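You operate a simulated robot arm through the tools that you are given. There is no shell and no other tool. Be economical: measure what you need, move in short steps, check, and stop when the job is done.

Carry out the task below with a simulated robot arm. There is one attempt and no reset: what you move stays moved.

JOB
Start the bowl, bring the float into the green band, set the speed to 60% and stop it.
Fine: let no tab be thrown out.

It is judged by the outcome, as a careful person would: the job done as asked, and still so three seconds after it is handed in. It fails if anything else is knocked over, pushed out of place, dropped, spilled or broken.

ROBOT AND FRAMES
A 6-joint arm with a two-finger parallel gripper, fixed in place. Base frame: the origin is at the foot of the arm, x ahead of it, y to its left, z up. Units: mm, degrees, N and s.
Its first joint turns from -166.0 to 166.0 degrees. Payload 3.91 kg.
The TCP is the grasp point between the finger pads, 30 mm short of the fingertips. In the tool frame z runs along the fingers and y along their closing line. Largest opening 110 mm; finger width 20, thickness 10; the body of the gripper, 48 by 112 mm, starts 55 mm behind the TCP.
Orientation is told as [roll, pitch, yaw] about the base's x, y, z axes, in that order, counted from this pose: with the fingers straight down and closing along the base's y, the tool's x points along the base's -x, its y along +y and its z along -z.

CONTROLS
- The arm moves only by the tool arm_command. Its argument "series" is a list of rows, each an object of numbers (a shift or turn left out is 0, a gripper value left out holds the last): "wx", "wy", "wz": the turn, a rotation vector about the base's x, y, z in units of 90 degrees (1.0 is 90 degrees); "dx", "dy", "dz": the shift along the base's x, y, z in units of 400 mm (1.0 is 400 mm); "gripper": the gripper command, from -1 (shut) to 1 (fully open), values between in proportion. In form: [{"wx": .., "wy": .., "wz": .., "dx": .., "dy": .., "dz": .., "gripper": ..}, ...]. A call has 1 to 20 rows; each row is the pose to reach, as a shift and turn from the pose commanded when the call began. A call with a number of a shift or a turn outside -1 to 1 is refused whole. A row lasts 0.2 s, in which the tool goes at most 50 mm and 8.6 degrees; a call with a longer step from one row to the next is refused whole, and so is a gripper value outside its range. Where a pose cannot be reached the arm comes as near as it can. A force on the tool above 90 N (or 10 N above the force at the start of the call, whichever is more), or a blocked arm, ends the call early, and 0.2 s more pass. Each finger travels about 153 mm/s and halts on what it meets, pressing with about 30 N; the grip force reading is that of the motor and also rises with nothing between the fingers. The clock runs only during rows and for 0.2 s after the last one: add rows that repeat a pose to give the fingers time. The reply holds the time, the measured pose of the TCP, the force on the tool along the base axes, the opening and the grip force, in the units named above and with some noise, with the torque about the TCP (base axes, N m) and any sound that the robot's microphone picked up.
- Cameras (640 x 400 px; columns grow to the right, rows downward): "scene" is fixed at [221.1, 650.5, 1622.1]; the picture's right is [-0.71, -0.71, 0.00], its down [-0.44, 0.44, -0.79] and it looks along [0.55, -0.56, -0.62] (base axes); focal length 242 px, centre (320, 200). "wrist" rides on the gripper at [73, 17, -103] in the tool frame; the picture's right is [-0.23, 0.97, 0.00], its down [-0.76, -0.18, -0.62] and it looks along [-0.61, -0.14, 0.78] (tool axes); focal length 222 px, centre (320, 200). There is no depth. A picture from a camera that has moved, and an enlarged one, comes with that camera's place and axes in the base frame and with its lens.
- get_image(camera): a new picture of that camera. The clock stands still meanwhile.
- close_up(camera, box): a new picture of the part [left, top, right, bottom] of that camera's present view, enlarged. The clock stands still meanwhile.
- finish_job(): hands the job in; it is judged then, once.

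Work in short steps. Places have to be worked out from the pictures, the camera data and where the tool is seen: move nearer, look again, correct. Check each grasp and each placing, and mend what went wrong. You have 120 turns and 76 pictures in all, those below and enlarged ones among them. Open the gripper and draw the arm clear of the work before you hand the job in, unless the task says otherwise; then end with one line.

The tools are called after "Request:" by a JSON object that holds its "method" and its "body". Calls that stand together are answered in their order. arm_command: Moves the arm, as the interface text tells. Its arguments: {"type":"object","properties":{"series":{"type":"array","items":{"type":"object","properties":{"wx":{"type":"number"},"wy":{"type":"number"},"wz":{"type":"number"},"dx":{"type":"number"},"dy":{"type":"number"},"dz":{"type":"number"},"gripper":{"type":"number"}}}}},"required":["series"]} The other tools are called the same way: get_image (camera) takes a picture; close_up (camera, box) takes an enlarged picture of a part of a camera's view; finish_job () hands the job in.

At the start:

```text
clock: 0.0
position: [512.8, 207.3, 1462.1]
tool_rot: [0.1, -0.2, 0.0]
force: [-0.5, -0.6, -0.4]
wrist_torque: [0.01, 0.02, 0.01]
width: 110.1
grip_force: 0.0
```

scene: 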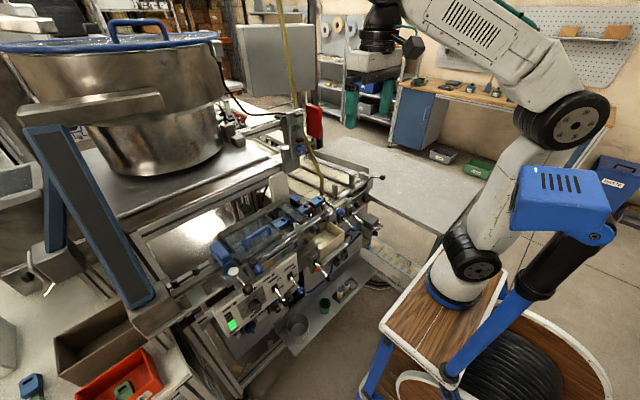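
wrist: 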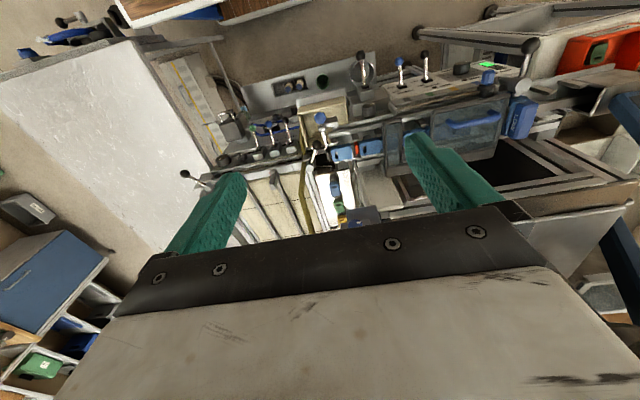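

I see a machine with a control panel and a green light. I'll enlarge the relevant parts before moving.

Request:
{"method": "close_up", "body": {"camera": "scene", "box": [190, 230, 350, 340]}}

Request:
{"method": "close_up", "body": {"camera": "wrist", "box": [200, 30, 560, 240]}}

Request:
{"method": "close_up", "body": {"camera": "scene", "box": [220, 90, 400, 290]}}

```text
3.64 times, centred on (270, 285) of scene
camera zoom: at [221.1, 650.5, 1622.1], right [-0.71, -0.71, 0.0], down [-0.44, 0.44, -0.79], along [0.55, -0.56, -0.62], focal length 880 px, centre (502, -109)
```

zoom: 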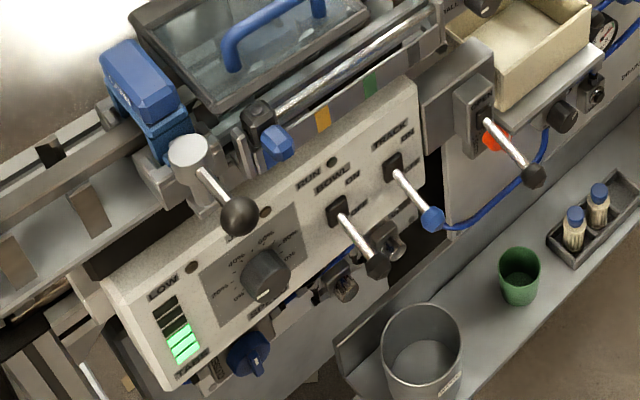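

```text
1.78 times, centred on (380, 135) of wrist
camera zoom: at [442.0, 223.2, 1563.7], right [0.23, 0.97, 0.0], down [0.76, -0.18, 0.62], along [0.61, -0.14, -0.78], focal length 395 px, centre (213, 316)
```

zoom: 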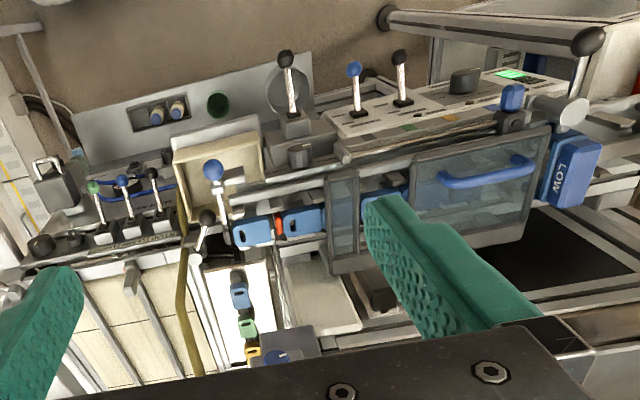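

```text
2.00 times, centred on (310, 190) of scene
camera zoom: at [221.1, 650.5, 1622.1], right [-0.71, -0.71, 0.0], down [-0.44, 0.44, -0.79], along [0.55, -0.56, -0.62], focal length 484 px, centre (340, 220)
```

zoom: 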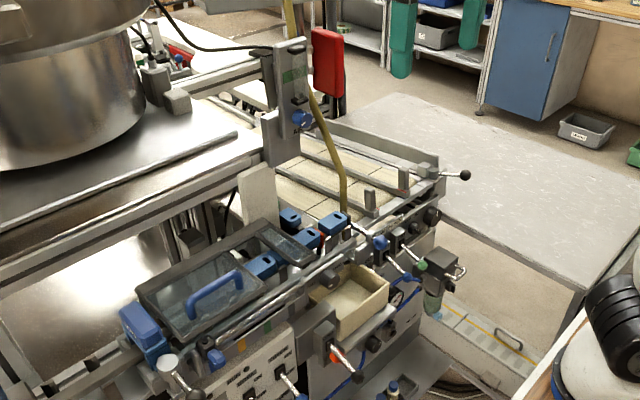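

I'll enlarge the float gauge post and panel further with the scene camera.

Request:
{"method": "close_up", "body": {"camera": "scene", "box": [275, 105, 323, 165]}}

Request:
{"method": "close_up", "body": {"camera": "scene", "box": [235, 270, 300, 320]}}

Request:
{"method": "close_up", "body": {"camera": "scene", "box": [300, 190, 385, 300]}}

```text
6.67 times, centred on (299, 135) of scene
camera zoom: at [221.1, 650.5, 1622.1], right [-0.71, -0.71, 0.0], down [-0.44, 0.44, -0.79], along [0.55, -0.56, -0.62], focal length 1614 px, centre (460, 633)
```

zoom: 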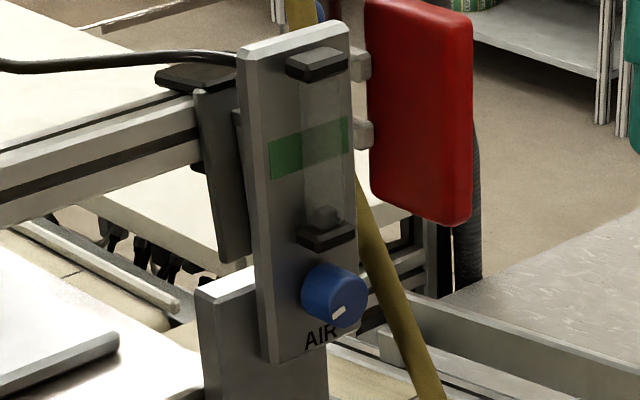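

```text
8.00 times, centred on (268, 295) of scene
camera zoom: at [221.1, 650.5, 1622.1], right [-0.71, -0.71, 0.0], down [-0.44, 0.44, -0.79], along [0.55, -0.56, -0.62], focal length 1936 px, centre (740, -560)
```

zoom: 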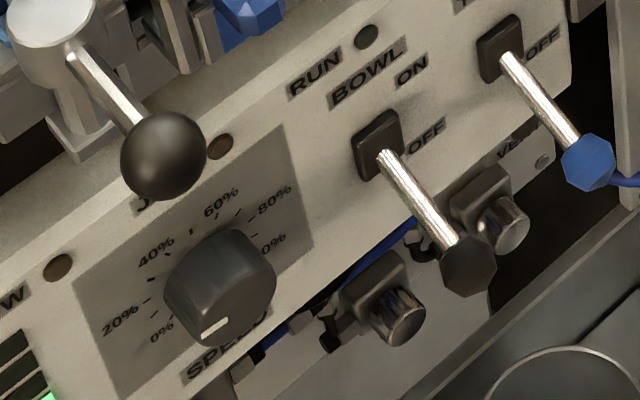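

```text
3.64 times, centred on (342, 245) of scene
camera zoom: at [221.1, 650.5, 1622.1], right [-0.71, -0.71, 0.0], down [-0.44, 0.44, -0.79], along [0.55, -0.56, -0.62], focal length 880 px, centre (238, 36)
```

zoom: 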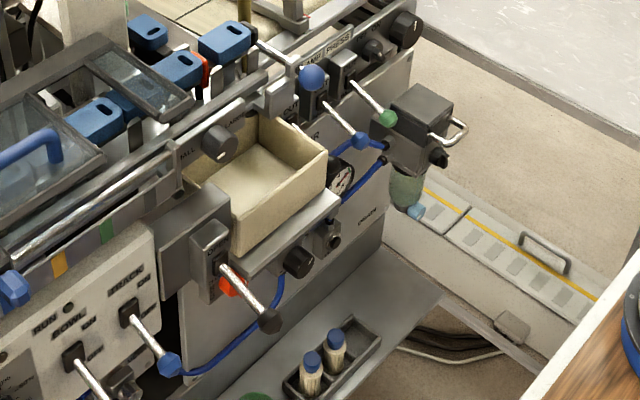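

The float sits at the bottom, AIR knob below it; the bowl lever is OFF (down), the speed dial near its low end. I'll move the wrist camera closer to the panel.

Request:
{"method": "arm_command", "body": {"series": [{"dx": -0.035, "dy": 0.07, "dz": -0.082}, {"dx": -0.07, "dy": 0.14, "dz": -0.164}, {"dx": -0.105, "dy": 0.21, "dz": -0.246}, {"dx": -0.14, "dy": 0.28, "dz": -0.328}, {"dx": -0.175, "dy": 0.35, "dz": -0.41}, {"dx": -0.21, "dy": 0.42, "dz": -0.492}, {"dx": -0.245, "dy": 0.49, "dz": -0.574}, {"dx": -0.28, "dy": 0.56, "dz": -0.656}, {"dx": -0.28, "dy": 0.56, "dz": -0.656}]}}

Request:
{"method": "get_image", "body": {"camera": "wrist"}}

Request:
{"method": "get_image", "body": {"camera": "scene"}}

```text
clock: 2.0
position: [404.9, 429.4, 1198.2]
tool_rot: [0.1, -0.1, 0.0]
force: [-1.1, -0.9, -0.1]
wrist_torque: [0.06, -0.02, -0.01]
width: 109.8
grip_force: 0.0
```

```text
67 pictures are left
camera wrist: at [332.0, 445.9, 1302.3], right [0.23, 0.97, 0.0], down [0.76, -0.18, 0.62], along [0.61, -0.14, -0.78], focal length 222 px, centre (320, 200)
```

wrist: 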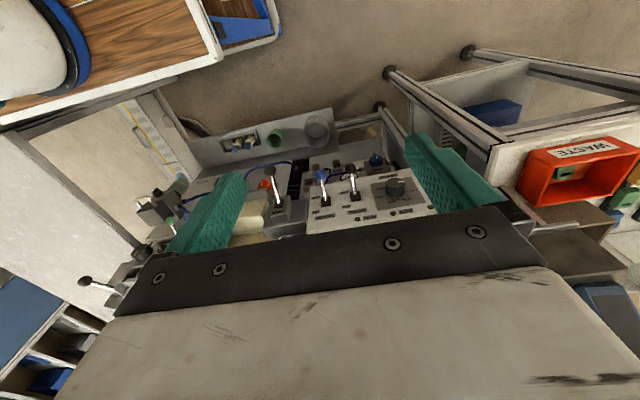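

```text
66 pictures are left
```

scene: 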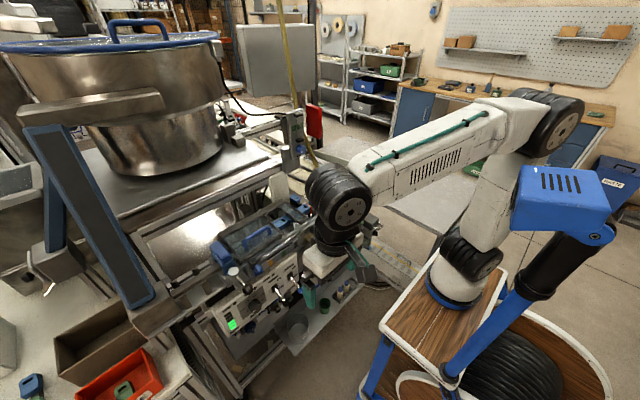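

Request:
{"method": "close_up", "body": {"camera": "wrist", "box": [255, 140, 445, 235]}}

```text
3.37 times, centred on (350, 188) of wrist
camera zoom: at [332.0, 445.9, 1302.3], right [0.23, 0.97, 0.0], down [0.76, -0.18, 0.62], along [0.61, -0.14, -0.78], focal length 748 px, centre (219, 242)
```

zoom: 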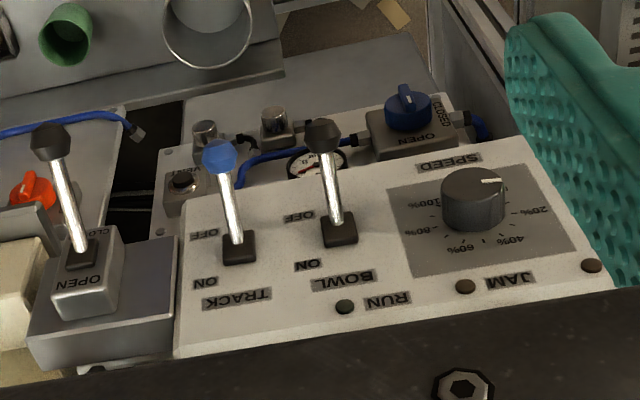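

The speed pointer is at about 0%, bowl lever ball about (553,454,938) on a nearly vertical panel facing me, dial about (590,528,960). I'll turn the tool horizontal (pointing +x) at a safe stand-off.

Request:
{"method": "arm_command", "body": {"series": [{"wy": -0.09, "dx": 0.0125, "dy": 0.006, "dz": -0.033}, {"wy": -0.18, "dx": 0.025, "dy": 0.012, "dz": -0.066}, {"wy": -0.27, "dx": 0.0375, "dy": 0.018, "dz": -0.1}, {"wy": -0.36, "dx": 0.05, "dy": 0.024, "dz": -0.133}, {"wy": -0.45, "dx": 0.0625, "dy": 0.03, "dz": -0.166}, {"wy": -0.54, "dx": 0.075, "dy": 0.036, "dz": -0.2}, {"wy": -0.63, "dx": 0.0875, "dy": 0.042, "dz": -0.233}, {"wy": -0.72, "dx": 0.1, "dy": 0.048, "dz": -0.266}, {"wy": -0.81, "dx": 0.1125, "dy": 0.054, "dz": -0.3}, {"wy": -0.9, "dx": 0.125, "dy": 0.06, "dz": -0.333}, {"wy": -0.99, "dx": 0.1375, "dy": 0.062, "dz": -0.37}, {"wy": -1.0, "dx": 0.1375, "dy": 0.062, "dz": -0.37}, {"wy": -1.0, "dx": 0.1375, "dy": 0.062, "dz": -0.37}]}}

Request:
{"method": "get_image", "body": {"camera": "wrist"}}

Request:
{"method": "get_image", "body": {"camera": "scene"}}

```text
clock: 4.8
position: [455.9, 456.8, 1054.3]
tool_rot: [114.3, -89.5, -114.3]
force: [0.7, 0.2, -0.3]
wrist_torque: [0.01, -0.03, 0.0]
width: 109.8
grip_force: 0.1
```

```text
64 pictures are left
camera wrist: at [354.3, 472.7, 981.8], right [0.0, 0.97, 0.23], down [-0.63, -0.18, 0.76], along [0.78, -0.15, 0.61], focal length 222 px, centre (320, 200)
```

wrist: 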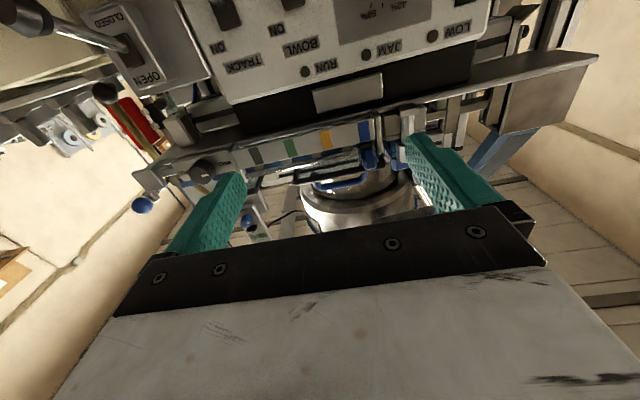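

```text
63 pictures are left
```

scene: 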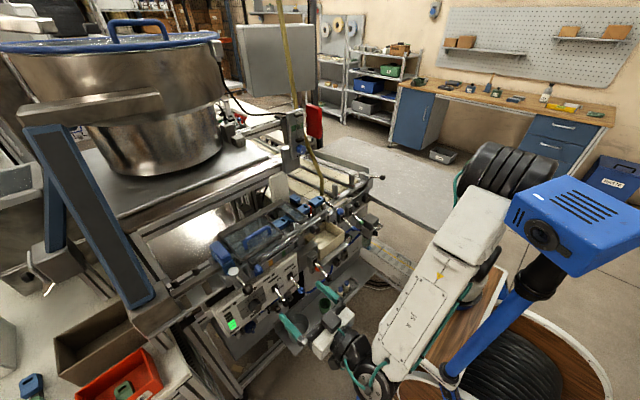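

Reachable. Next I roll the tool by -90° about x (fingers closing vertically, camera on the -y side) and drop level with the dial for a frontal look.

Request:
{"method": "arm_command", "body": {"series": [{"wx": -0.09, "dy": -0.01, "dz": -0.015}, {"wx": -0.18, "dy": -0.02, "dz": -0.03}, {"wx": -0.27, "dy": -0.03, "dz": -0.045}, {"wx": -0.36, "dy": -0.04, "dz": -0.06}, {"wx": -0.45, "dy": -0.05, "dz": -0.075}, {"wx": -0.54, "dy": -0.06, "dz": -0.09}, {"wx": -0.63, "dy": -0.07, "dz": -0.11}, {"wx": -0.72, "dy": -0.08, "dz": -0.13}, {"wx": -0.81, "dy": -0.09, "dz": -0.15}, {"wx": -0.9, "dy": -0.1, "dz": -0.17}, {"wx": -0.99, "dy": -0.1, "dz": -0.19}, {"wx": -1.0, "dy": -0.1, "dz": -0.2}, {"wx": -1.0, "dy": -0.1, "dz": -0.2}]}}

Request:
{"method": "get_image", "body": {"camera": "wrist"}}

```text
clock: 7.6
position: [465.5, 411.1, 966.3]
tool_rot: [-89.8, 0.5, 88.9]
force: [0.3, 0.3, -0.2]
wrist_torque: [0.05, 0.02, -0.02]
width: 110.2
grip_force: 0.0
```

```text
62 pictures are left
camera wrist: at [362.9, 339.2, 949.6], right [0.0, 0.22, -0.98], down [-0.61, 0.77, 0.17], along [0.79, 0.59, 0.14], focal length 222 px, centre (320, 200)
```

wrist: 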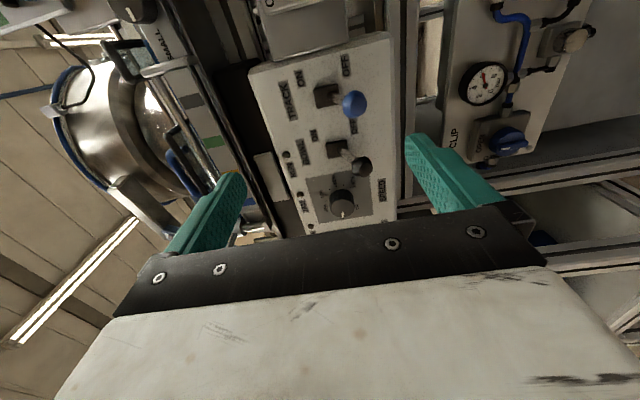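

Request:
{"method": "close_up", "body": {"camera": "wrist", "box": [245, 40, 405, 240]}}

Request:
{"method": "close_up", "body": {"camera": "wrist", "box": [430, 10, 600, 170]}}

```text
2.00 times, centred on (325, 140) of wrist
camera zoom: at [362.9, 339.2, 949.6], right [0.0, 0.22, -0.98], down [-0.61, 0.77, 0.17], along [0.79, 0.59, 0.14], focal length 444 px, centre (310, 320)
```

zoom: 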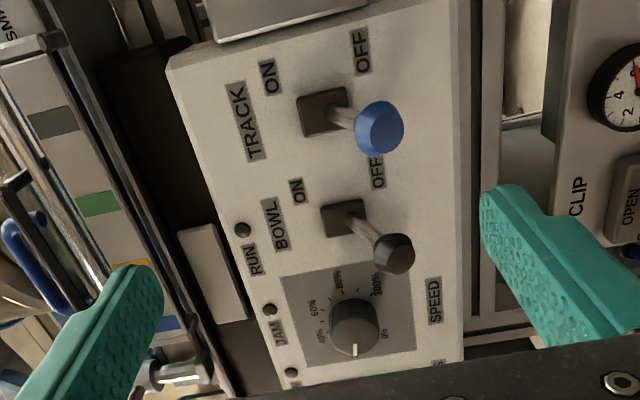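

```text
2.50 times, centred on (515, 90) of wrist
camera zoom: at [362.9, 339.2, 949.6], right [0.0, 0.22, -0.98], down [-0.61, 0.77, 0.17], along [0.79, 0.59, 0.14], focal length 555 px, centre (-168, 475)
```

zoom: 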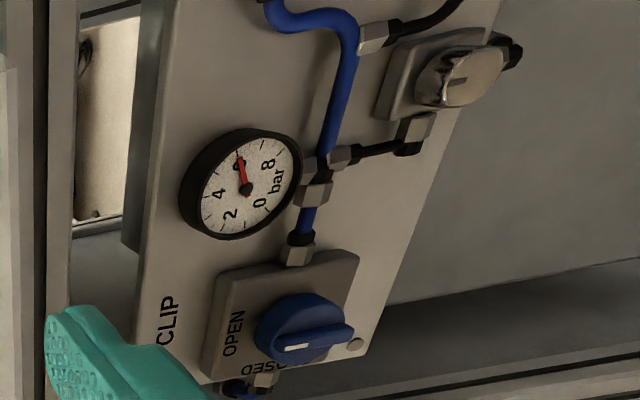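

Request:
{"method": "close_up", "body": {"camera": "wrist", "box": [315, 170, 365, 225]}}

Request:
{"method": "close_up", "body": {"camera": "scene", "box": [242, 280, 276, 320]}}

```text
7.27 times, centred on (340, 198) of wrist
camera zoom: at [362.9, 339.2, 949.6], right [0.0, 0.22, -0.98], down [-0.61, 0.77, 0.17], along [0.79, 0.59, 0.14], focal length 1615 px, centre (174, 218)
```

zoom: 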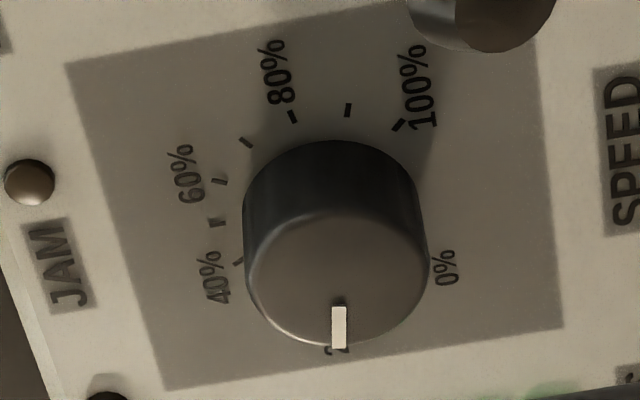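

```text
10.00 times, centred on (259, 300) of scene
camera zoom: at [221.1, 650.5, 1622.1], right [-0.71, -0.71, 0.0], down [-0.44, 0.44, -0.79], along [0.55, -0.56, -0.62], focal length 2420 px, centre (930, -800)
```

zoom: 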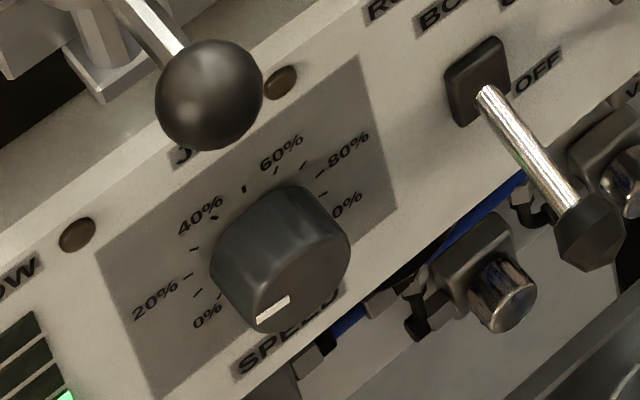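

The dial currently shows about 20% (9 o'clock, ~30° per 10%). Before starting the bowl I'll scout the AIR knob so running time stays short: raise and move to about (520,222,1290).

Request:
{"method": "arm_command", "body": {"series": [{"dz": 0.11}, {"dz": 0.22}, {"dy": -0.05, "dz": 0.32}, {"dy": -0.1, "dz": 0.42}, {"dy": -0.15, "dz": 0.52}, {"dy": -0.2, "dz": 0.62}, {"dx": 0.03, "dy": -0.26, "dz": 0.71}, {"dx": 0.06, "dy": -0.33, "dz": 0.78}, {"dx": 0.09, "dy": -0.4, "dz": 0.81}, {"dx": 0.12, "dy": -0.47, "dz": 0.81}, {"dx": 0.12, "dy": -0.47, "dz": 0.81}]}}

Request:
{"method": "get_image", "body": {"camera": "wrist"}}

Request:
{"method": "get_image", "body": {"camera": "scene"}}

```text
clock: 8.4
position: [475.6, 396.6, 988.5]
tool_rot: [-89.5, 11.8, 87.6]
force: [0.1, 0.3, 0.3]
wrist_torque: [0.01, 0.03, 0.02]
width: 110.2
grip_force: 0.0
stopped in row 3: the arm was blocked; the commanded pose is now the measured one
```

```text
57 pictures are left
camera wrist: at [370.5, 326.0, 987.9], right [-0.01, 0.02, -1.0], down [-0.59, 0.81, 0.02], along [0.81, 0.59, 0.01], focal length 222 px, centre (320, 200)
```

wrist: 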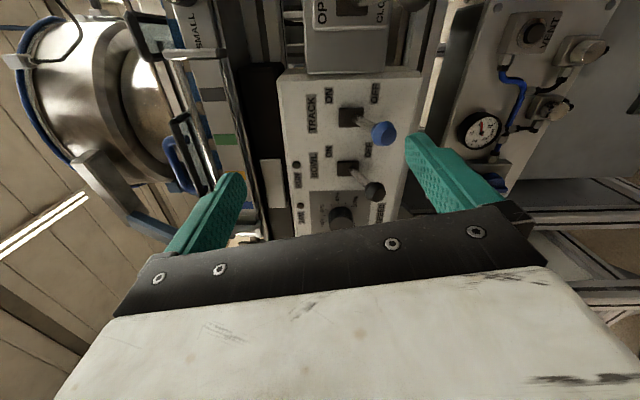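

```text
56 pictures are left
```

scene: 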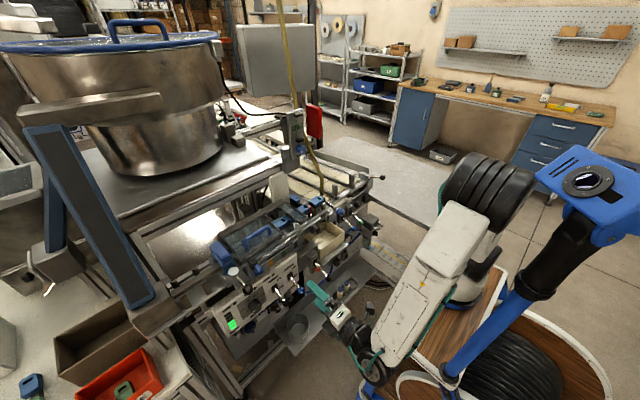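

No contact force: the arm was likely limited near a wrist singularity, rolled 12° extra. I'll continue more slowly, moving up and toward -y, undoing the roll.

Request:
{"method": "arm_command", "body": {"series": [{"dz": 0.03, "wx": 0.02}, {"dz": 0.06, "dy": -0.03, "wx": 0.04}, {"dz": 0.09, "dy": -0.06, "wx": 0.06}, {"dz": 0.12, "dy": -0.09, "wx": 0.08}, {"dz": 0.15, "dy": -0.12, "wx": 0.1}, {"dz": 0.18, "dy": -0.15, "wx": 0.12}, {"dz": 0.21, "dy": -0.18, "wx": 0.13}, {"dz": 0.24, "dy": -0.21, "wx": 0.13}, {"dz": 0.27, "dy": -0.24, "wx": 0.13}, {"dz": 0.3, "dy": -0.27, "wx": 0.13}]}}

```text
clock: 10.6
position: [471.5, 292.8, 1112.5]
tool_rot: [-89.1, -0.3, 88.0]
force: [0.2, 0.5, 0.4]
wrist_torque: [-0.02, -0.01, -0.01]
width: 109.9
grip_force: 0.1
```

Works at slower speed. Continuing toward the AIR knob stand-off.

Request:
{"method": "arm_command", "body": {"series": [{"dz": 0.04, "dy": -0.02, "dx": 0.01}, {"dz": 0.08, "dy": -0.04, "dx": 0.02}, {"dz": 0.12, "dy": -0.06, "dx": 0.03}, {"dz": 0.16, "dy": -0.08, "dx": 0.04}, {"dz": 0.2, "dy": -0.1, "dx": 0.05}, {"dz": 0.24, "dy": -0.12, "dx": 0.06}, {"dz": 0.28, "dy": -0.14, "dx": 0.07}, {"dz": 0.32, "dy": -0.16, "dx": 0.08}, {"dz": 0.36, "dy": -0.17, "dx": 0.1}, {"dz": 0.4, "dy": -0.175, "dx": 0.12}, {"dz": 0.44, "dy": -0.18, "dx": 0.14}, {"dz": 0.44, "dy": -0.18, "dx": 0.14}]}}

Request:
{"method": "get_image", "body": {"camera": "wrist"}}

Request:
{"method": "get_image", "body": {"camera": "scene"}}

```text
clock: 13.2
position: [529.4, 219.6, 1286.8]
tool_rot: [-89.1, -0.2, 88.0]
force: [-0.8, -0.3, -0.1]
wrist_torque: [0.01, -0.01, 0.01]
width: 110.1
grip_force: 0.0
```

```text
55 pictures are left
camera wrist: at [423.6, 148.7, 1270.9], right [-0.01, 0.23, -0.97], down [-0.59, 0.78, 0.19], along [0.8, 0.58, 0.13], focal length 222 px, centre (320, 200)
```

wrist: 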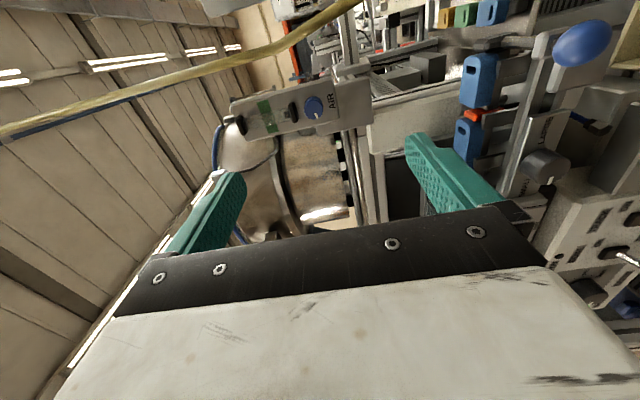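

```text
54 pictures are left
```

scene: 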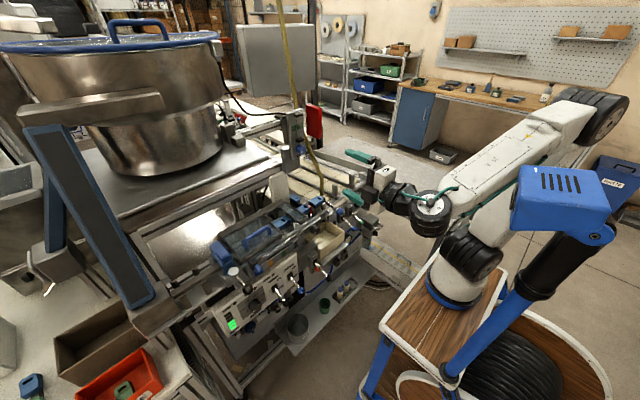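

Request:
{"method": "close_up", "body": {"camera": "wrist", "box": [220, 60, 400, 172]}}

```text
3.56 times, centred on (310, 116) of wrist
camera zoom: at [423.6, 148.7, 1270.9], right [-0.01, 0.23, -0.97], down [-0.59, 0.78, 0.19], along [0.8, 0.58, 0.13], focal length 790 px, centre (356, 499)
```

zoom: 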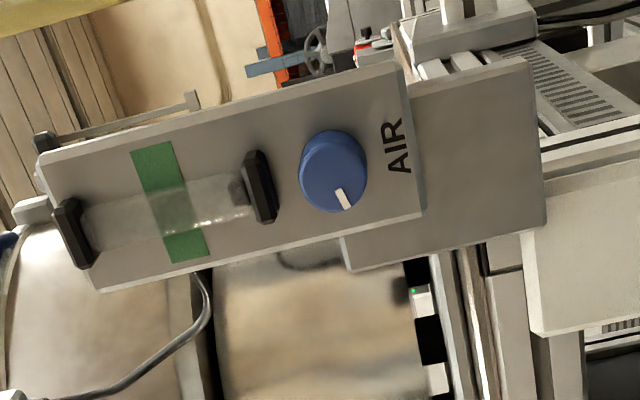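

Triangulation agrees: AIR knob front ≈ (718,222,1293), ~24 mm across, the post facing -x. I'll zoom to judge how far the tube's bottom bracket sticks out above the knob.

Request:
{"method": "close_up", "body": {"camera": "wrist", "box": [275, 90, 345, 134]}}

Request:
{"method": "close_up", "body": {"camera": "scene", "box": [290, 128, 310, 156]}}

```text
9.09 times, centred on (310, 112) of wrist
camera zoom: at [423.6, 148.7, 1270.9], right [-0.01, 0.23, -0.97], down [-0.59, 0.78, 0.19], along [0.8, 0.58, 0.13], focal length 2019 px, centre (411, 1000)
```

zoom: 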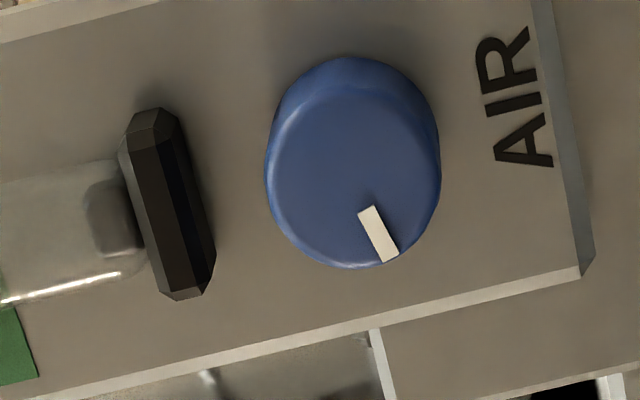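

```text
14.29 times, centred on (300, 142) of scene
camera zoom: at [221.1, 650.5, 1622.1], right [-0.71, -0.71, 0.0], down [-0.44, 0.44, -0.79], along [0.55, -0.56, -0.62], focal length 3458 px, centre (606, 1029)
```

zoom: 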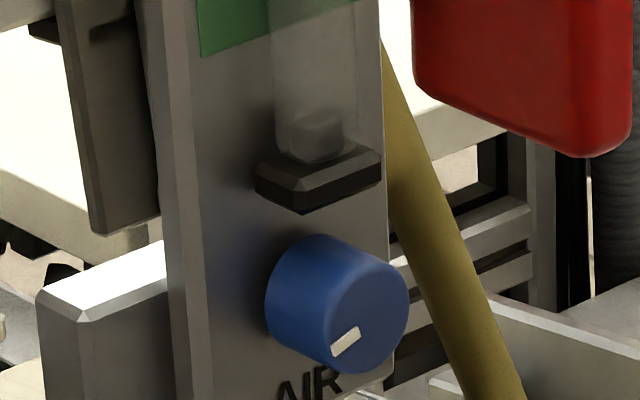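

The bracket sits ~21 mm above the knob centre, so for the AIR knob I'll close horizontally and turn ±30° with regrasps. First start the bowl: return to the panel slowly, shutting the gripper.

Request:
{"method": "arm_command", "body": {"series": [{"dx": -0.02, "dy": 0.02, "dz": -0.05, "gripper": -1}, {"dx": -0.04, "dy": 0.04, "dz": -0.1}, {"dx": -0.06, "dy": 0.06, "dz": -0.15}, {"dx": -0.08, "dy": 0.08, "dz": -0.2}, {"dx": -0.1, "dy": 0.1, "dz": -0.25}, {"dx": -0.11, "dy": 0.12, "dz": -0.3}, {"dx": -0.12, "dy": 0.14, "dz": -0.35}, {"dx": -0.13, "dy": 0.16, "dz": -0.4}, {"dx": -0.14, "dy": 0.18, "dz": -0.44}, {"dx": -0.14, "dy": 0.22, "dz": -0.48}, {"dx": -0.135, "dy": 0.26, "dz": -0.52}, {"dx": -0.13, "dy": 0.3, "dz": -0.56}, {"dx": -0.125, "dy": 0.34, "dz": -0.61}, {"dx": -0.12, "dy": 0.38, "dz": -0.66}, {"dx": -0.11, "dy": 0.42, "dz": -0.71}, {"dx": -0.1, "dy": 0.46, "dz": -0.76}, {"dx": -0.09, "dy": 0.5, "dz": -0.81}, {"dx": -0.09, "dy": 0.54, "dz": -0.86}, {"dx": -0.09, "dy": 0.585, "dz": -0.91}, {"dx": -0.09, "dy": 0.585, "dz": -0.955}]}}

Request:
{"method": "get_image", "body": {"camera": "wrist"}}

```text
clock: 17.4
position: [491.0, 453.2, 905.0]
tool_rot: [-89.1, -0.1, 88.2]
force: [0.0, -0.3, -0.6]
wrist_torque: [0.05, -0.02, 0.0]
width: 0.2
grip_force: 29.9
```

```text
50 pictures are left
camera wrist: at [385.9, 383.2, 889.8], right [-0.01, 0.23, -0.97], down [-0.6, 0.78, 0.19], along [0.8, 0.58, 0.13], focal length 222 px, centre (320, 200)
```

wrist: 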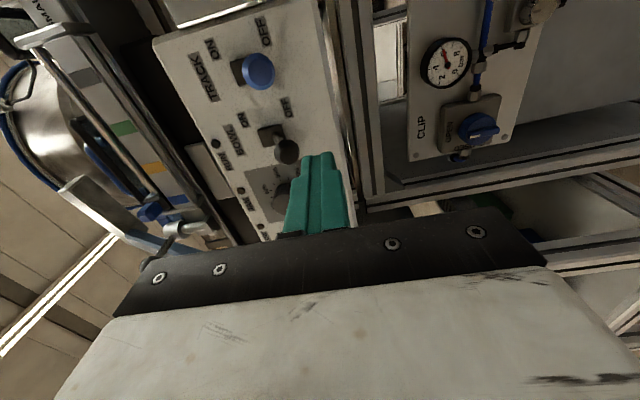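

The ball's place is confirmed (~(553,451,934)). I slide the closed fingers under the lever and push it upward.

Request:
{"method": "arm_command", "body": {"series": [{"dx": 0.06}, {"dx": 0.115}, {"dx": 0.115, "dz": 0.02}, {"dx": 0.115, "dz": 0.04}, {"dx": 0.115, "dz": 0.055}, {"dx": 0.115, "dz": 0.07}, {"dx": 0.115, "dz": 0.085}, {"dx": 0.115, "dz": 0.1}, {"dx": 0.115, "dz": 0.11}]}}

Request:
{"method": "get_image", "body": {"camera": "wrist"}}

Request:
{"method": "close_up", "body": {"camera": "scene", "box": [235, 260, 305, 310]}}

```text
clock: 19.4
position: [539.1, 453.6, 949.6]
tool_rot: [-89.1, -0.2, 88.0]
force: [0.0, 0.3, -0.6]
wrist_torque: [0.01, -0.02, -0.05]
width: 0.0
grip_force: 29.6
```

```text
49 pictures are left
camera wrist: at [433.7, 384.0, 934.3], right [-0.01, 0.23, -0.97], down [-0.59, 0.78, 0.19], along [0.8, 0.58, 0.13], focal length 222 px, centre (320, 200)
```

wrist: 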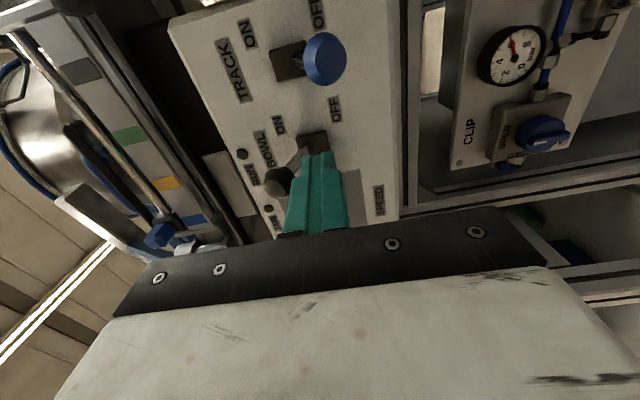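

```text
8.00 times, centred on (270, 285) of scene
camera zoom: at [221.1, 650.5, 1622.1], right [-0.71, -0.71, 0.0], down [-0.44, 0.44, -0.79], along [0.55, -0.56, -0.62], focal length 1936 px, centre (720, -480)
```

zoom: 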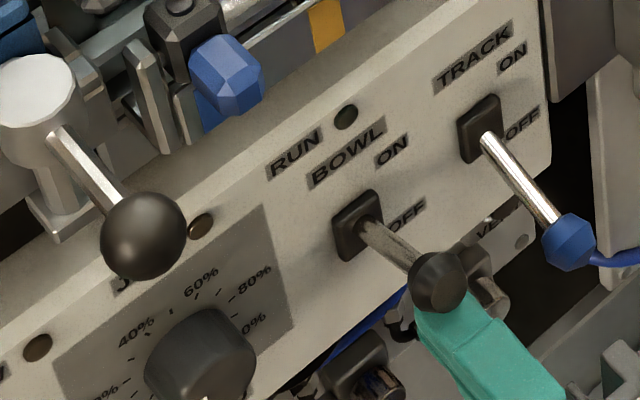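

The lever has followed upward but the RUN lamp is still dark; push a bit further.

Request:
{"method": "arm_command", "body": {"series": [{"dz": 0.015}, {"dz": 0.03}, {"dz": 0.04}, {"dz": 0.05}]}}

Request:
{"method": "close_up", "body": {"camera": "scene", "box": [235, 260, 305, 310]}}

```text
clock: 20.4
position: [540.5, 453.9, 964.5]
tool_rot: [-88.6, 0.2, 88.1]
force: [-2.1, -3.1, -62.0]
wrist_torque: [-0.08, 1.41, -0.03]
width: 0.1
grip_force: 30.3
```

```text
8.00 times, centred on (270, 285) of scene
camera zoom: at [221.1, 650.5, 1622.1], right [-0.71, -0.71, 0.0], down [-0.44, 0.44, -0.79], along [0.55, -0.56, -0.62], focal length 1936 px, centre (720, -480)
```

zoom: 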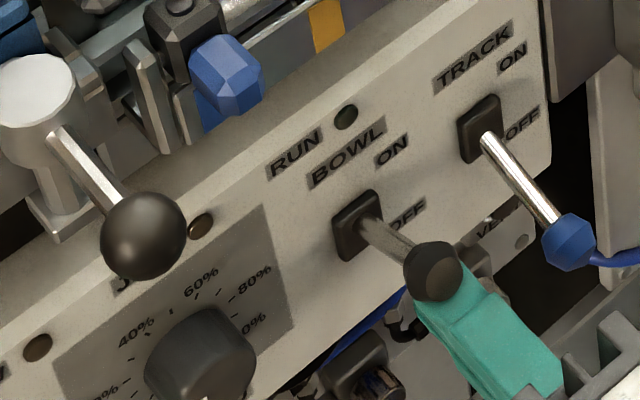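

62 N down on the tool: the lever is at its upper stop. I lower the fingers and back off to see whether it stays ON.

Request:
{"method": "arm_command", "body": {"series": [{"dz": -0.03}, {"dz": -0.06}, {"dz": -0.1}, {"dx": -0.06, "dz": -0.12}, {"dx": -0.12, "dz": -0.12}]}}

Request:
{"method": "close_up", "body": {"camera": "scene", "box": [225, 255, 305, 335]}}

Request:
{"method": "get_image", "body": {"camera": "wrist"}}

```text
clock: 21.6
position: [493.3, 454.4, 920.1]
tool_rot: [-89.1, -0.2, 88.1]
force: [0.8, 0.0, 0.1]
wrist_torque: [-0.04, -0.01, -0.01]
width: 0.0
grip_force: 30.1
```

```text
5.00 times, centred on (265, 295) of scene
camera zoom: at [221.1, 650.5, 1622.1], right [-0.71, -0.71, 0.0], down [-0.44, 0.44, -0.79], along [0.55, -0.56, -0.62], focal length 1210 px, centre (595, -275)
```

zoom: 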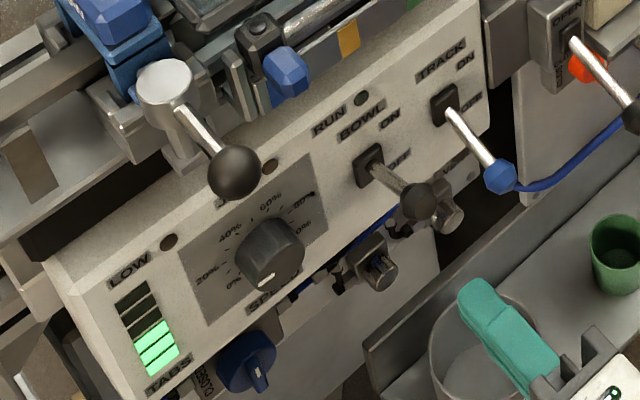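

```text
45 pictures are left
camera wrist: at [387.2, 384.5, 905.5], right [-0.01, 0.23, -0.97], down [-0.59, 0.78, 0.19], along [0.8, 0.58, 0.13], focal length 222 px, centre (320, 200)
```

wrist: 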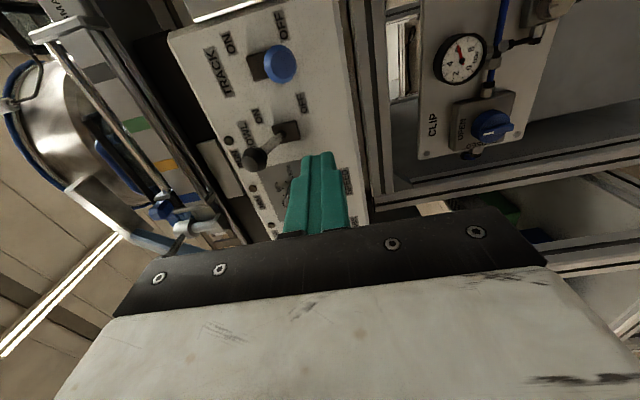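

The lever stays ON, but the RUN lamp is dark. I'll check for other indications around the bowl before going on.

Request:
{"method": "close_up", "body": {"camera": "scene", "box": [0, 0, 330, 206]}}

Request:
{"method": "close_up", "body": {"camera": "wrist", "box": [160, 20, 350, 240]}}

```text
1.94 times, centred on (165, 103) of scene
camera zoom: at [221.1, 650.5, 1622.1], right [-0.71, -0.71, 0.0], down [-0.44, 0.44, -0.79], along [0.55, -0.56, -0.62], focal length 469 px, centre (621, 388)
```

zoom: 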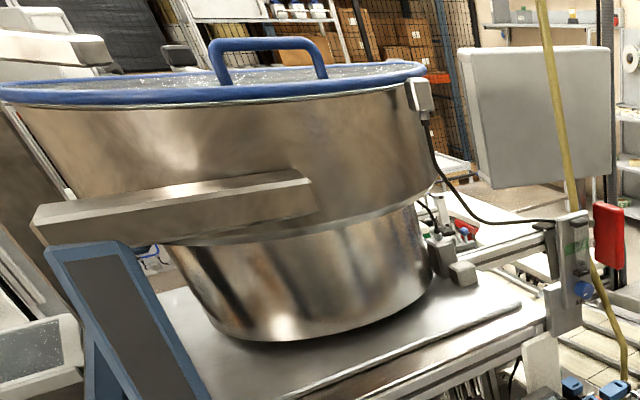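

```text
1.82 times, centred on (255, 130) of wrist
camera zoom: at [387.2, 384.5, 905.5], right [-0.01, 0.23, -0.97], down [-0.59, 0.78, 0.19], along [0.8, 0.58, 0.13], focal length 404 px, centre (438, 327)
```

zoom: 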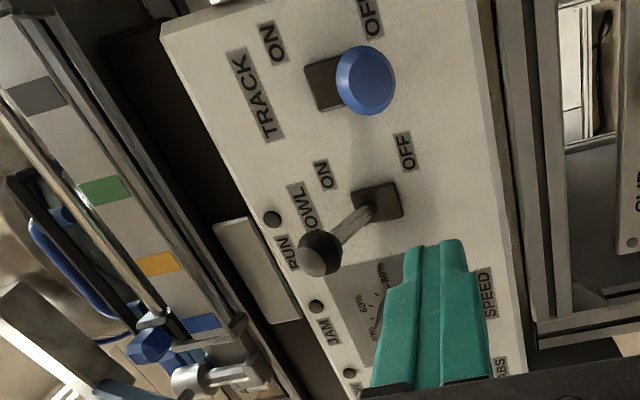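

I'll go on to the AIR knob (perhaps air is needed for RUN): back up slowly, rolling to -30° with the gripper opened to ~45 mm.

Request:
{"method": "arm_command", "body": {"series": [{"dz": 0.05}, {"dz": 0.1}, {"dz": 0.15, "dy": -0.04}, {"dz": 0.2, "dy": -0.08}, {"dz": 0.25, "dy": -0.12}, {"dz": 0.3, "dy": -0.16}, {"dz": 0.35, "dy": -0.2}, {"dz": 0.4, "dy": -0.24, "wx": 0.06}, {"dz": 0.45, "dy": -0.28, "wx": 0.12}, {"dz": 0.5, "dy": -0.32, "wx": 0.18}, {"dz": 0.55, "dy": -0.36, "wx": 0.24}, {"dz": 0.6, "dy": -0.4, "wx": 0.3}, {"dz": 0.66, "dy": -0.44, "dx": 0.03, "wx": 0.36}, {"dz": 0.72, "dy": -0.48, "dx": 0.06, "wx": 0.42}, {"dz": 0.78, "dy": -0.52, "dx": 0.1, "wx": 0.48, "gripper": -0.18}, {"dz": 0.84, "dy": -0.56, "dx": 0.14, "wx": 0.54}, {"dz": 0.9, "dy": -0.58, "dx": 0.18, "wx": 0.6}, {"dz": 0.9325, "dy": -0.58, "dx": 0.22, "wx": 0.66}, {"dz": 0.9325, "dy": -0.58, "dx": 0.22, "wx": 0.66}]}}

Request:
{"method": "get_image", "body": {"camera": "wrist"}}

Request:
{"method": "close_up", "body": {"camera": "scene", "box": [225, 255, 305, 335]}}

```text
clock: 25.6
position: [580.0, 221.9, 1294.4]
tool_rot: [-85.8, -59.6, 86.3]
force: [1.0, 0.4, -0.5]
wrist_torque: [-0.01, -0.01, 0.02]
width: 45.2
grip_force: 0.1
```

```text
42 pictures are left
camera wrist: at [474.8, 198.6, 1226.3], right [-0.01, 0.96, -0.3], down [-0.59, 0.23, 0.77], along [0.8, 0.18, 0.57], focal length 222 px, centre (320, 200)
```

wrist: 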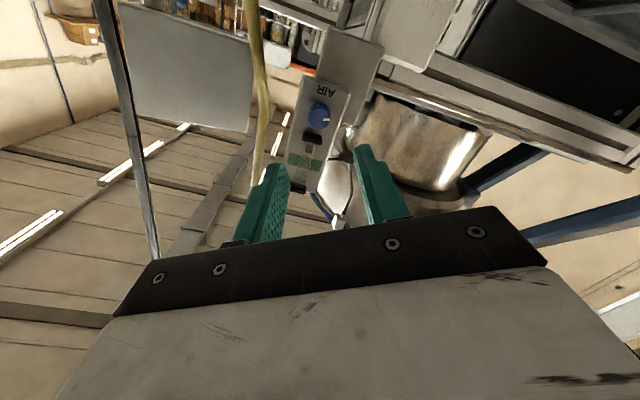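

```text
5.00 times, centred on (265, 295) of scene
camera zoom: at [221.1, 650.5, 1622.1], right [-0.71, -0.71, 0.0], down [-0.44, 0.44, -0.79], along [0.55, -0.56, -0.62], focal length 1210 px, centre (595, -275)
```

zoom: 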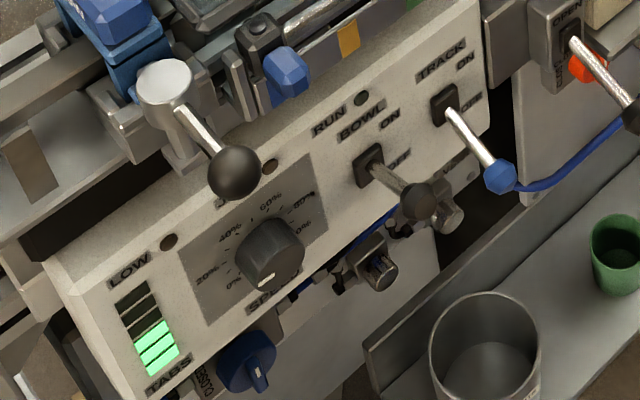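

The strap is ~80 mm behind the post, so clear. Knob re-measured at (718,221,1292). I advance to overlap it ~11 mm and close.

Request:
{"method": "arm_command", "body": {"series": [{"dx": 0.06, "dz": -0.004, "dy": -0.002}, {"dx": 0.12, "dz": -0.004, "dy": -0.002}, {"dx": 0.18, "dz": -0.004, "dy": -0.002}, {"dx": 0.23, "dz": -0.004, "dy": -0.002}, {"dx": 0.27, "dz": -0.004, "dy": -0.002}, {"dx": 0.2975, "dz": -0.004, "dy": -0.002}, {"dx": 0.2975, "dz": -0.004, "dy": -0.002}]}}

Request:
{"method": "close_up", "body": {"camera": "scene", "box": [270, 100, 330, 160]}}

Request:
{"method": "get_image", "body": {"camera": "wrist"}}

```text
clock: 27.2
position: [697.6, 220.4, 1293.5]
tool_rot: [-85.8, -59.6, 86.2]
force: [-0.6, 0.4, 0.1]
wrist_torque: [-0.01, -0.01, -0.01]
width: 45.0
grip_force: 0.0
```

```text
6.67 times, centred on (300, 130) of scene
camera zoom: at [221.1, 650.5, 1622.1], right [-0.71, -0.71, 0.0], down [-0.44, 0.44, -0.79], along [0.55, -0.56, -0.62], focal length 1614 px, centre (453, 667)
```

zoom: 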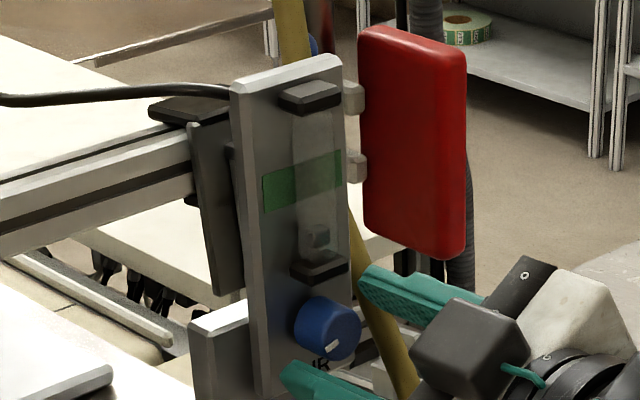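

```text
39 pictures are left
camera wrist: at [592.8, 197.3, 1226.6], right [-0.01, 0.95, -0.3], down [-0.59, 0.23, 0.77], along [0.8, 0.18, 0.57], focal length 222 px, centre (320, 200)
```

wrist: 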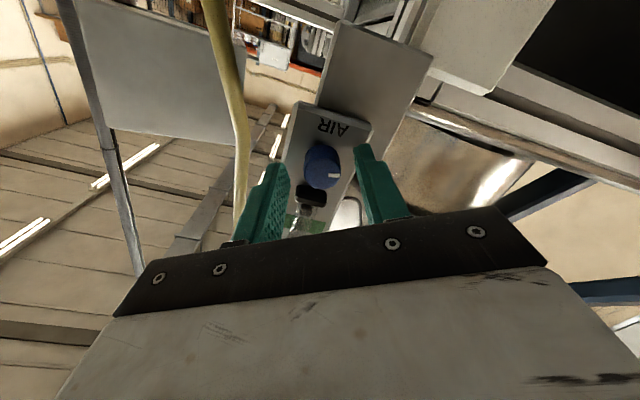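

Both fingers straddle the knob. Close on it.

Request:
{"method": "arm_command", "body": {"series": [{"gripper": -1}, {"gripper": -1}, {"gripper": -1}]}}

```text
clock: 28.0
position: [698.2, 221.4, 1293.5]
tool_rot: [-85.7, -59.5, 86.1]
force: [1.3, 7.7, -5.6]
wrist_torque: [0.03, -0.28, -0.12]
width: 24.6
grip_force: 45.2
```

Gripped (24.6 mm). Turn clockwise 30° slowly and watch the float.

Request:
{"method": "arm_command", "body": {"series": [{"wx": 0.05}, {"wx": 0.1}, {"wx": 0.15}, {"wx": 0.2}, {"wx": 0.25}, {"wx": 0.3}, {"wx": 0.335}, {"wx": 0.335}]}}

Request:
{"method": "close_up", "body": {"camera": "scene", "box": [270, 100, 330, 160]}}

```text
clock: 29.8
position: [699.1, 222.1, 1291.6]
tool_rot: [-6.2, -88.1, 7.3]
force: [-0.4, 11.9, 5.2]
wrist_torque: [-0.04, -0.07, -0.08]
width: 24.6
grip_force: 44.8
```

```text
6.67 times, centred on (300, 130) of scene
camera zoom: at [221.1, 650.5, 1622.1], right [-0.71, -0.71, 0.0], down [-0.44, 0.44, -0.79], along [0.55, -0.56, -0.62], focal length 1614 px, centre (453, 667)
```

zoom: 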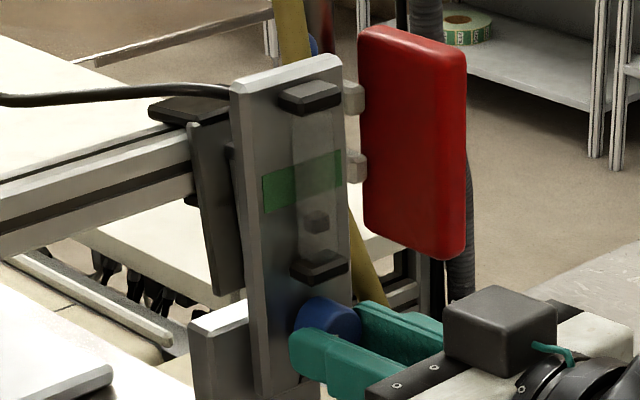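

The float rises ~16 px per 30°; band centre is ~37 px higher. Continue another 30°.

Request:
{"method": "arm_command", "body": {"series": [{"wx": 0.05}, {"wx": 0.1}, {"wx": 0.15}, {"wx": 0.2}, {"wx": 0.25}, {"wx": 0.3}, {"wx": 0.335}, {"wx": 0.335}]}}

Request:
{"method": "close_up", "body": {"camera": "scene", "box": [270, 100, 330, 160]}}

```text
clock: 31.6
position: [698.8, 222.4, 1291.6]
tool_rot: [87.3, -60.2, -85.8]
force: [-4.3, 12.5, -12.9]
wrist_torque: [-0.02, 0.34, -0.16]
width: 24.6
grip_force: 45.0
```

```text
6.67 times, centred on (300, 130) of scene
camera zoom: at [221.1, 650.5, 1622.1], right [-0.71, -0.71, 0.0], down [-0.44, 0.44, -0.79], along [0.55, -0.56, -0.62], focal length 1614 px, centre (453, 667)
```

zoom: 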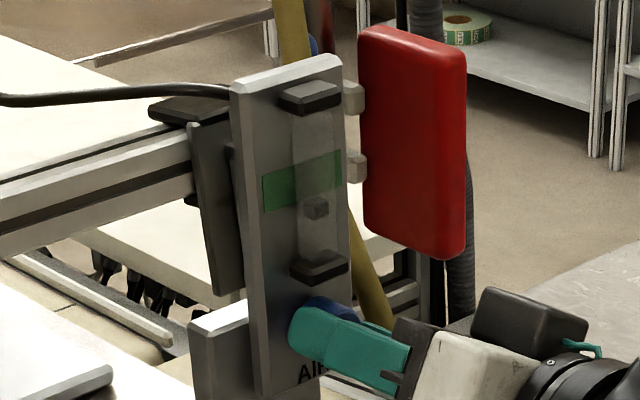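

Float now just at the lower part of the band. Regrasp: open, roll back 60°, and close again.

Request:
{"method": "arm_command", "body": {"series": [{"gripper": -0.18}, {"gripper": -0.18}, {"wx": -0.09}, {"wx": -0.18}, {"wx": -0.27}, {"wx": -0.36}, {"wx": -0.45}, {"wx": -0.54}, {"wx": -0.63}, {"wx": -0.66}, {"wx": -0.66}, {"wx": -0.66, "gripper": -1}, {"wx": -0.66, "gripper": -1}, {"wx": -0.66, "gripper": -1}]}}

Request:
{"method": "close_up", "body": {"camera": "scene", "box": [270, 100, 330, 160]}}

```text
clock: 34.6
position: [698.3, 221.0, 1293.5]
tool_rot: [-85.7, -60.4, 86.1]
force: [0.9, -2.0, 1.2]
wrist_torque: [0.0, -0.15, -0.6]
width: 24.6
grip_force: 44.8
```

```text
6.67 times, centred on (300, 130) of scene
camera zoom: at [221.1, 650.5, 1622.1], right [-0.71, -0.71, 0.0], down [-0.44, 0.44, -0.79], along [0.55, -0.56, -0.62], focal length 1614 px, centre (453, 667)
```

zoom: 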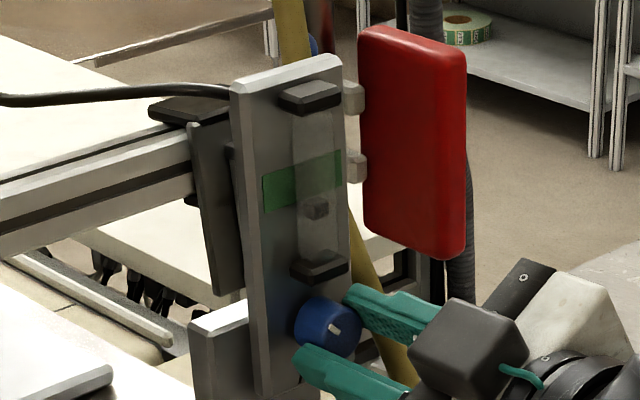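

Float held. Turn 48° more clockwise.

Request:
{"method": "arm_command", "body": {"series": [{"wx": 0.06}, {"wx": 0.12}, {"wx": 0.18}, {"wx": 0.24}, {"wx": 0.3}, {"wx": 0.36}, {"wx": 0.42}, {"wx": 0.48}, {"wx": 0.53}, {"wx": 0.53}]}}

Request:
{"method": "close_up", "body": {"camera": "scene", "box": [282, 108, 312, 146]}}

```text
clock: 36.8
position: [699.5, 223.4, 1292.1]
tool_rot: [85.2, -71.8, -83.8]
force: [14.8, 15.8, 16.4]
wrist_torque: [0.0, -0.29, -0.03]
width: 24.6
grip_force: 45.0
```

```text
10.53 times, centred on (297, 127) of scene
camera zoom: at [221.1, 650.5, 1622.1], right [-0.71, -0.71, 0.0], down [-0.44, 0.44, -0.79], along [0.55, -0.56, -0.62], focal length 2548 px, centre (562, 968)
```

zoom: 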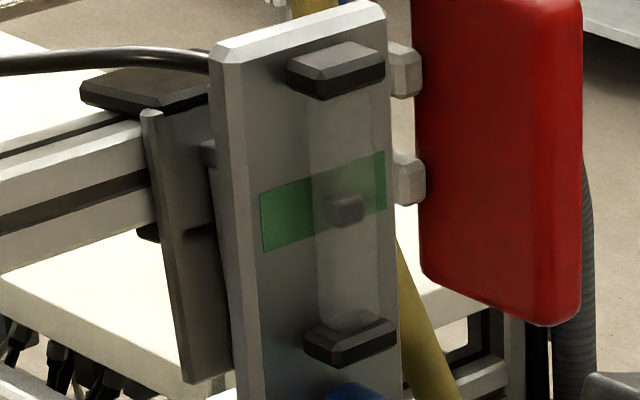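

Allowing for parallax the float is at the centre of the band. Release, back off, and check from the wrist camera.

Request:
{"method": "arm_command", "body": {"series": [{"gripper": -0.18}, {"gripper": -0.18}, {"dx": -0.05, "gripper": -0.18}, {"dx": -0.11}, {"dx": -0.17}, {"dx": -0.23}, {"dx": -0.3}, {"dx": -0.3, "wx": 0.05}, {"dx": -0.3, "wx": 0.0}]}}

Request:
{"method": "close_up", "body": {"camera": "wrist", "box": [220, 40, 420, 200]}}

Request:
{"method": "close_up", "body": {"camera": "scene", "box": [225, 255, 305, 335]}}

```text
clock: 38.8
position: [578.5, 221.6, 1290.9]
tool_rot: [85.0, -71.7, -83.8]
force: [-0.1, -0.5, 0.6]
wrist_torque: [0.0, 0.0, -0.01]
width: 45.1
grip_force: 0.1
```

```text
2.50 times, centred on (320, 120) of wrist
camera zoom: at [473.5, 257.0, 1231.2], right [-0.01, 0.85, 0.52], down [-0.59, -0.42, 0.68], along [0.8, -0.3, 0.51], focal length 555 px, centre (320, 400)
```

zoom: 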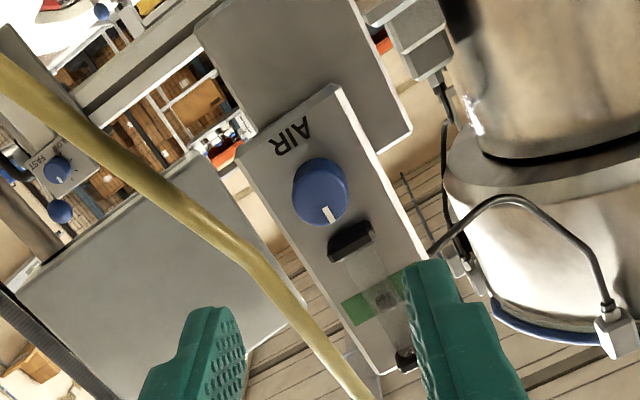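

```text
5.00 times, centred on (265, 295) of scene
camera zoom: at [221.1, 650.5, 1622.1], right [-0.71, -0.71, 0.0], down [-0.44, 0.44, -0.79], along [0.55, -0.56, -0.62], focal length 1210 px, centre (595, -275)
```

zoom: 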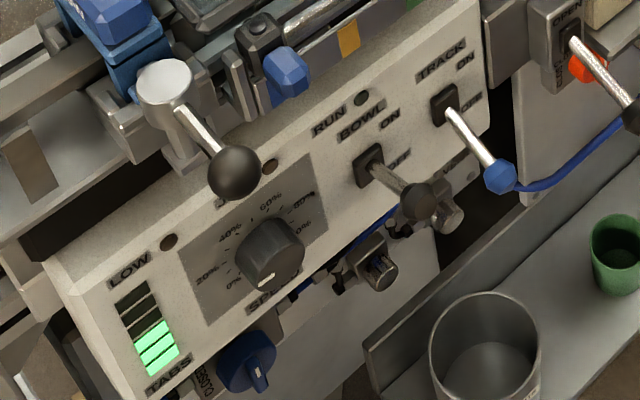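

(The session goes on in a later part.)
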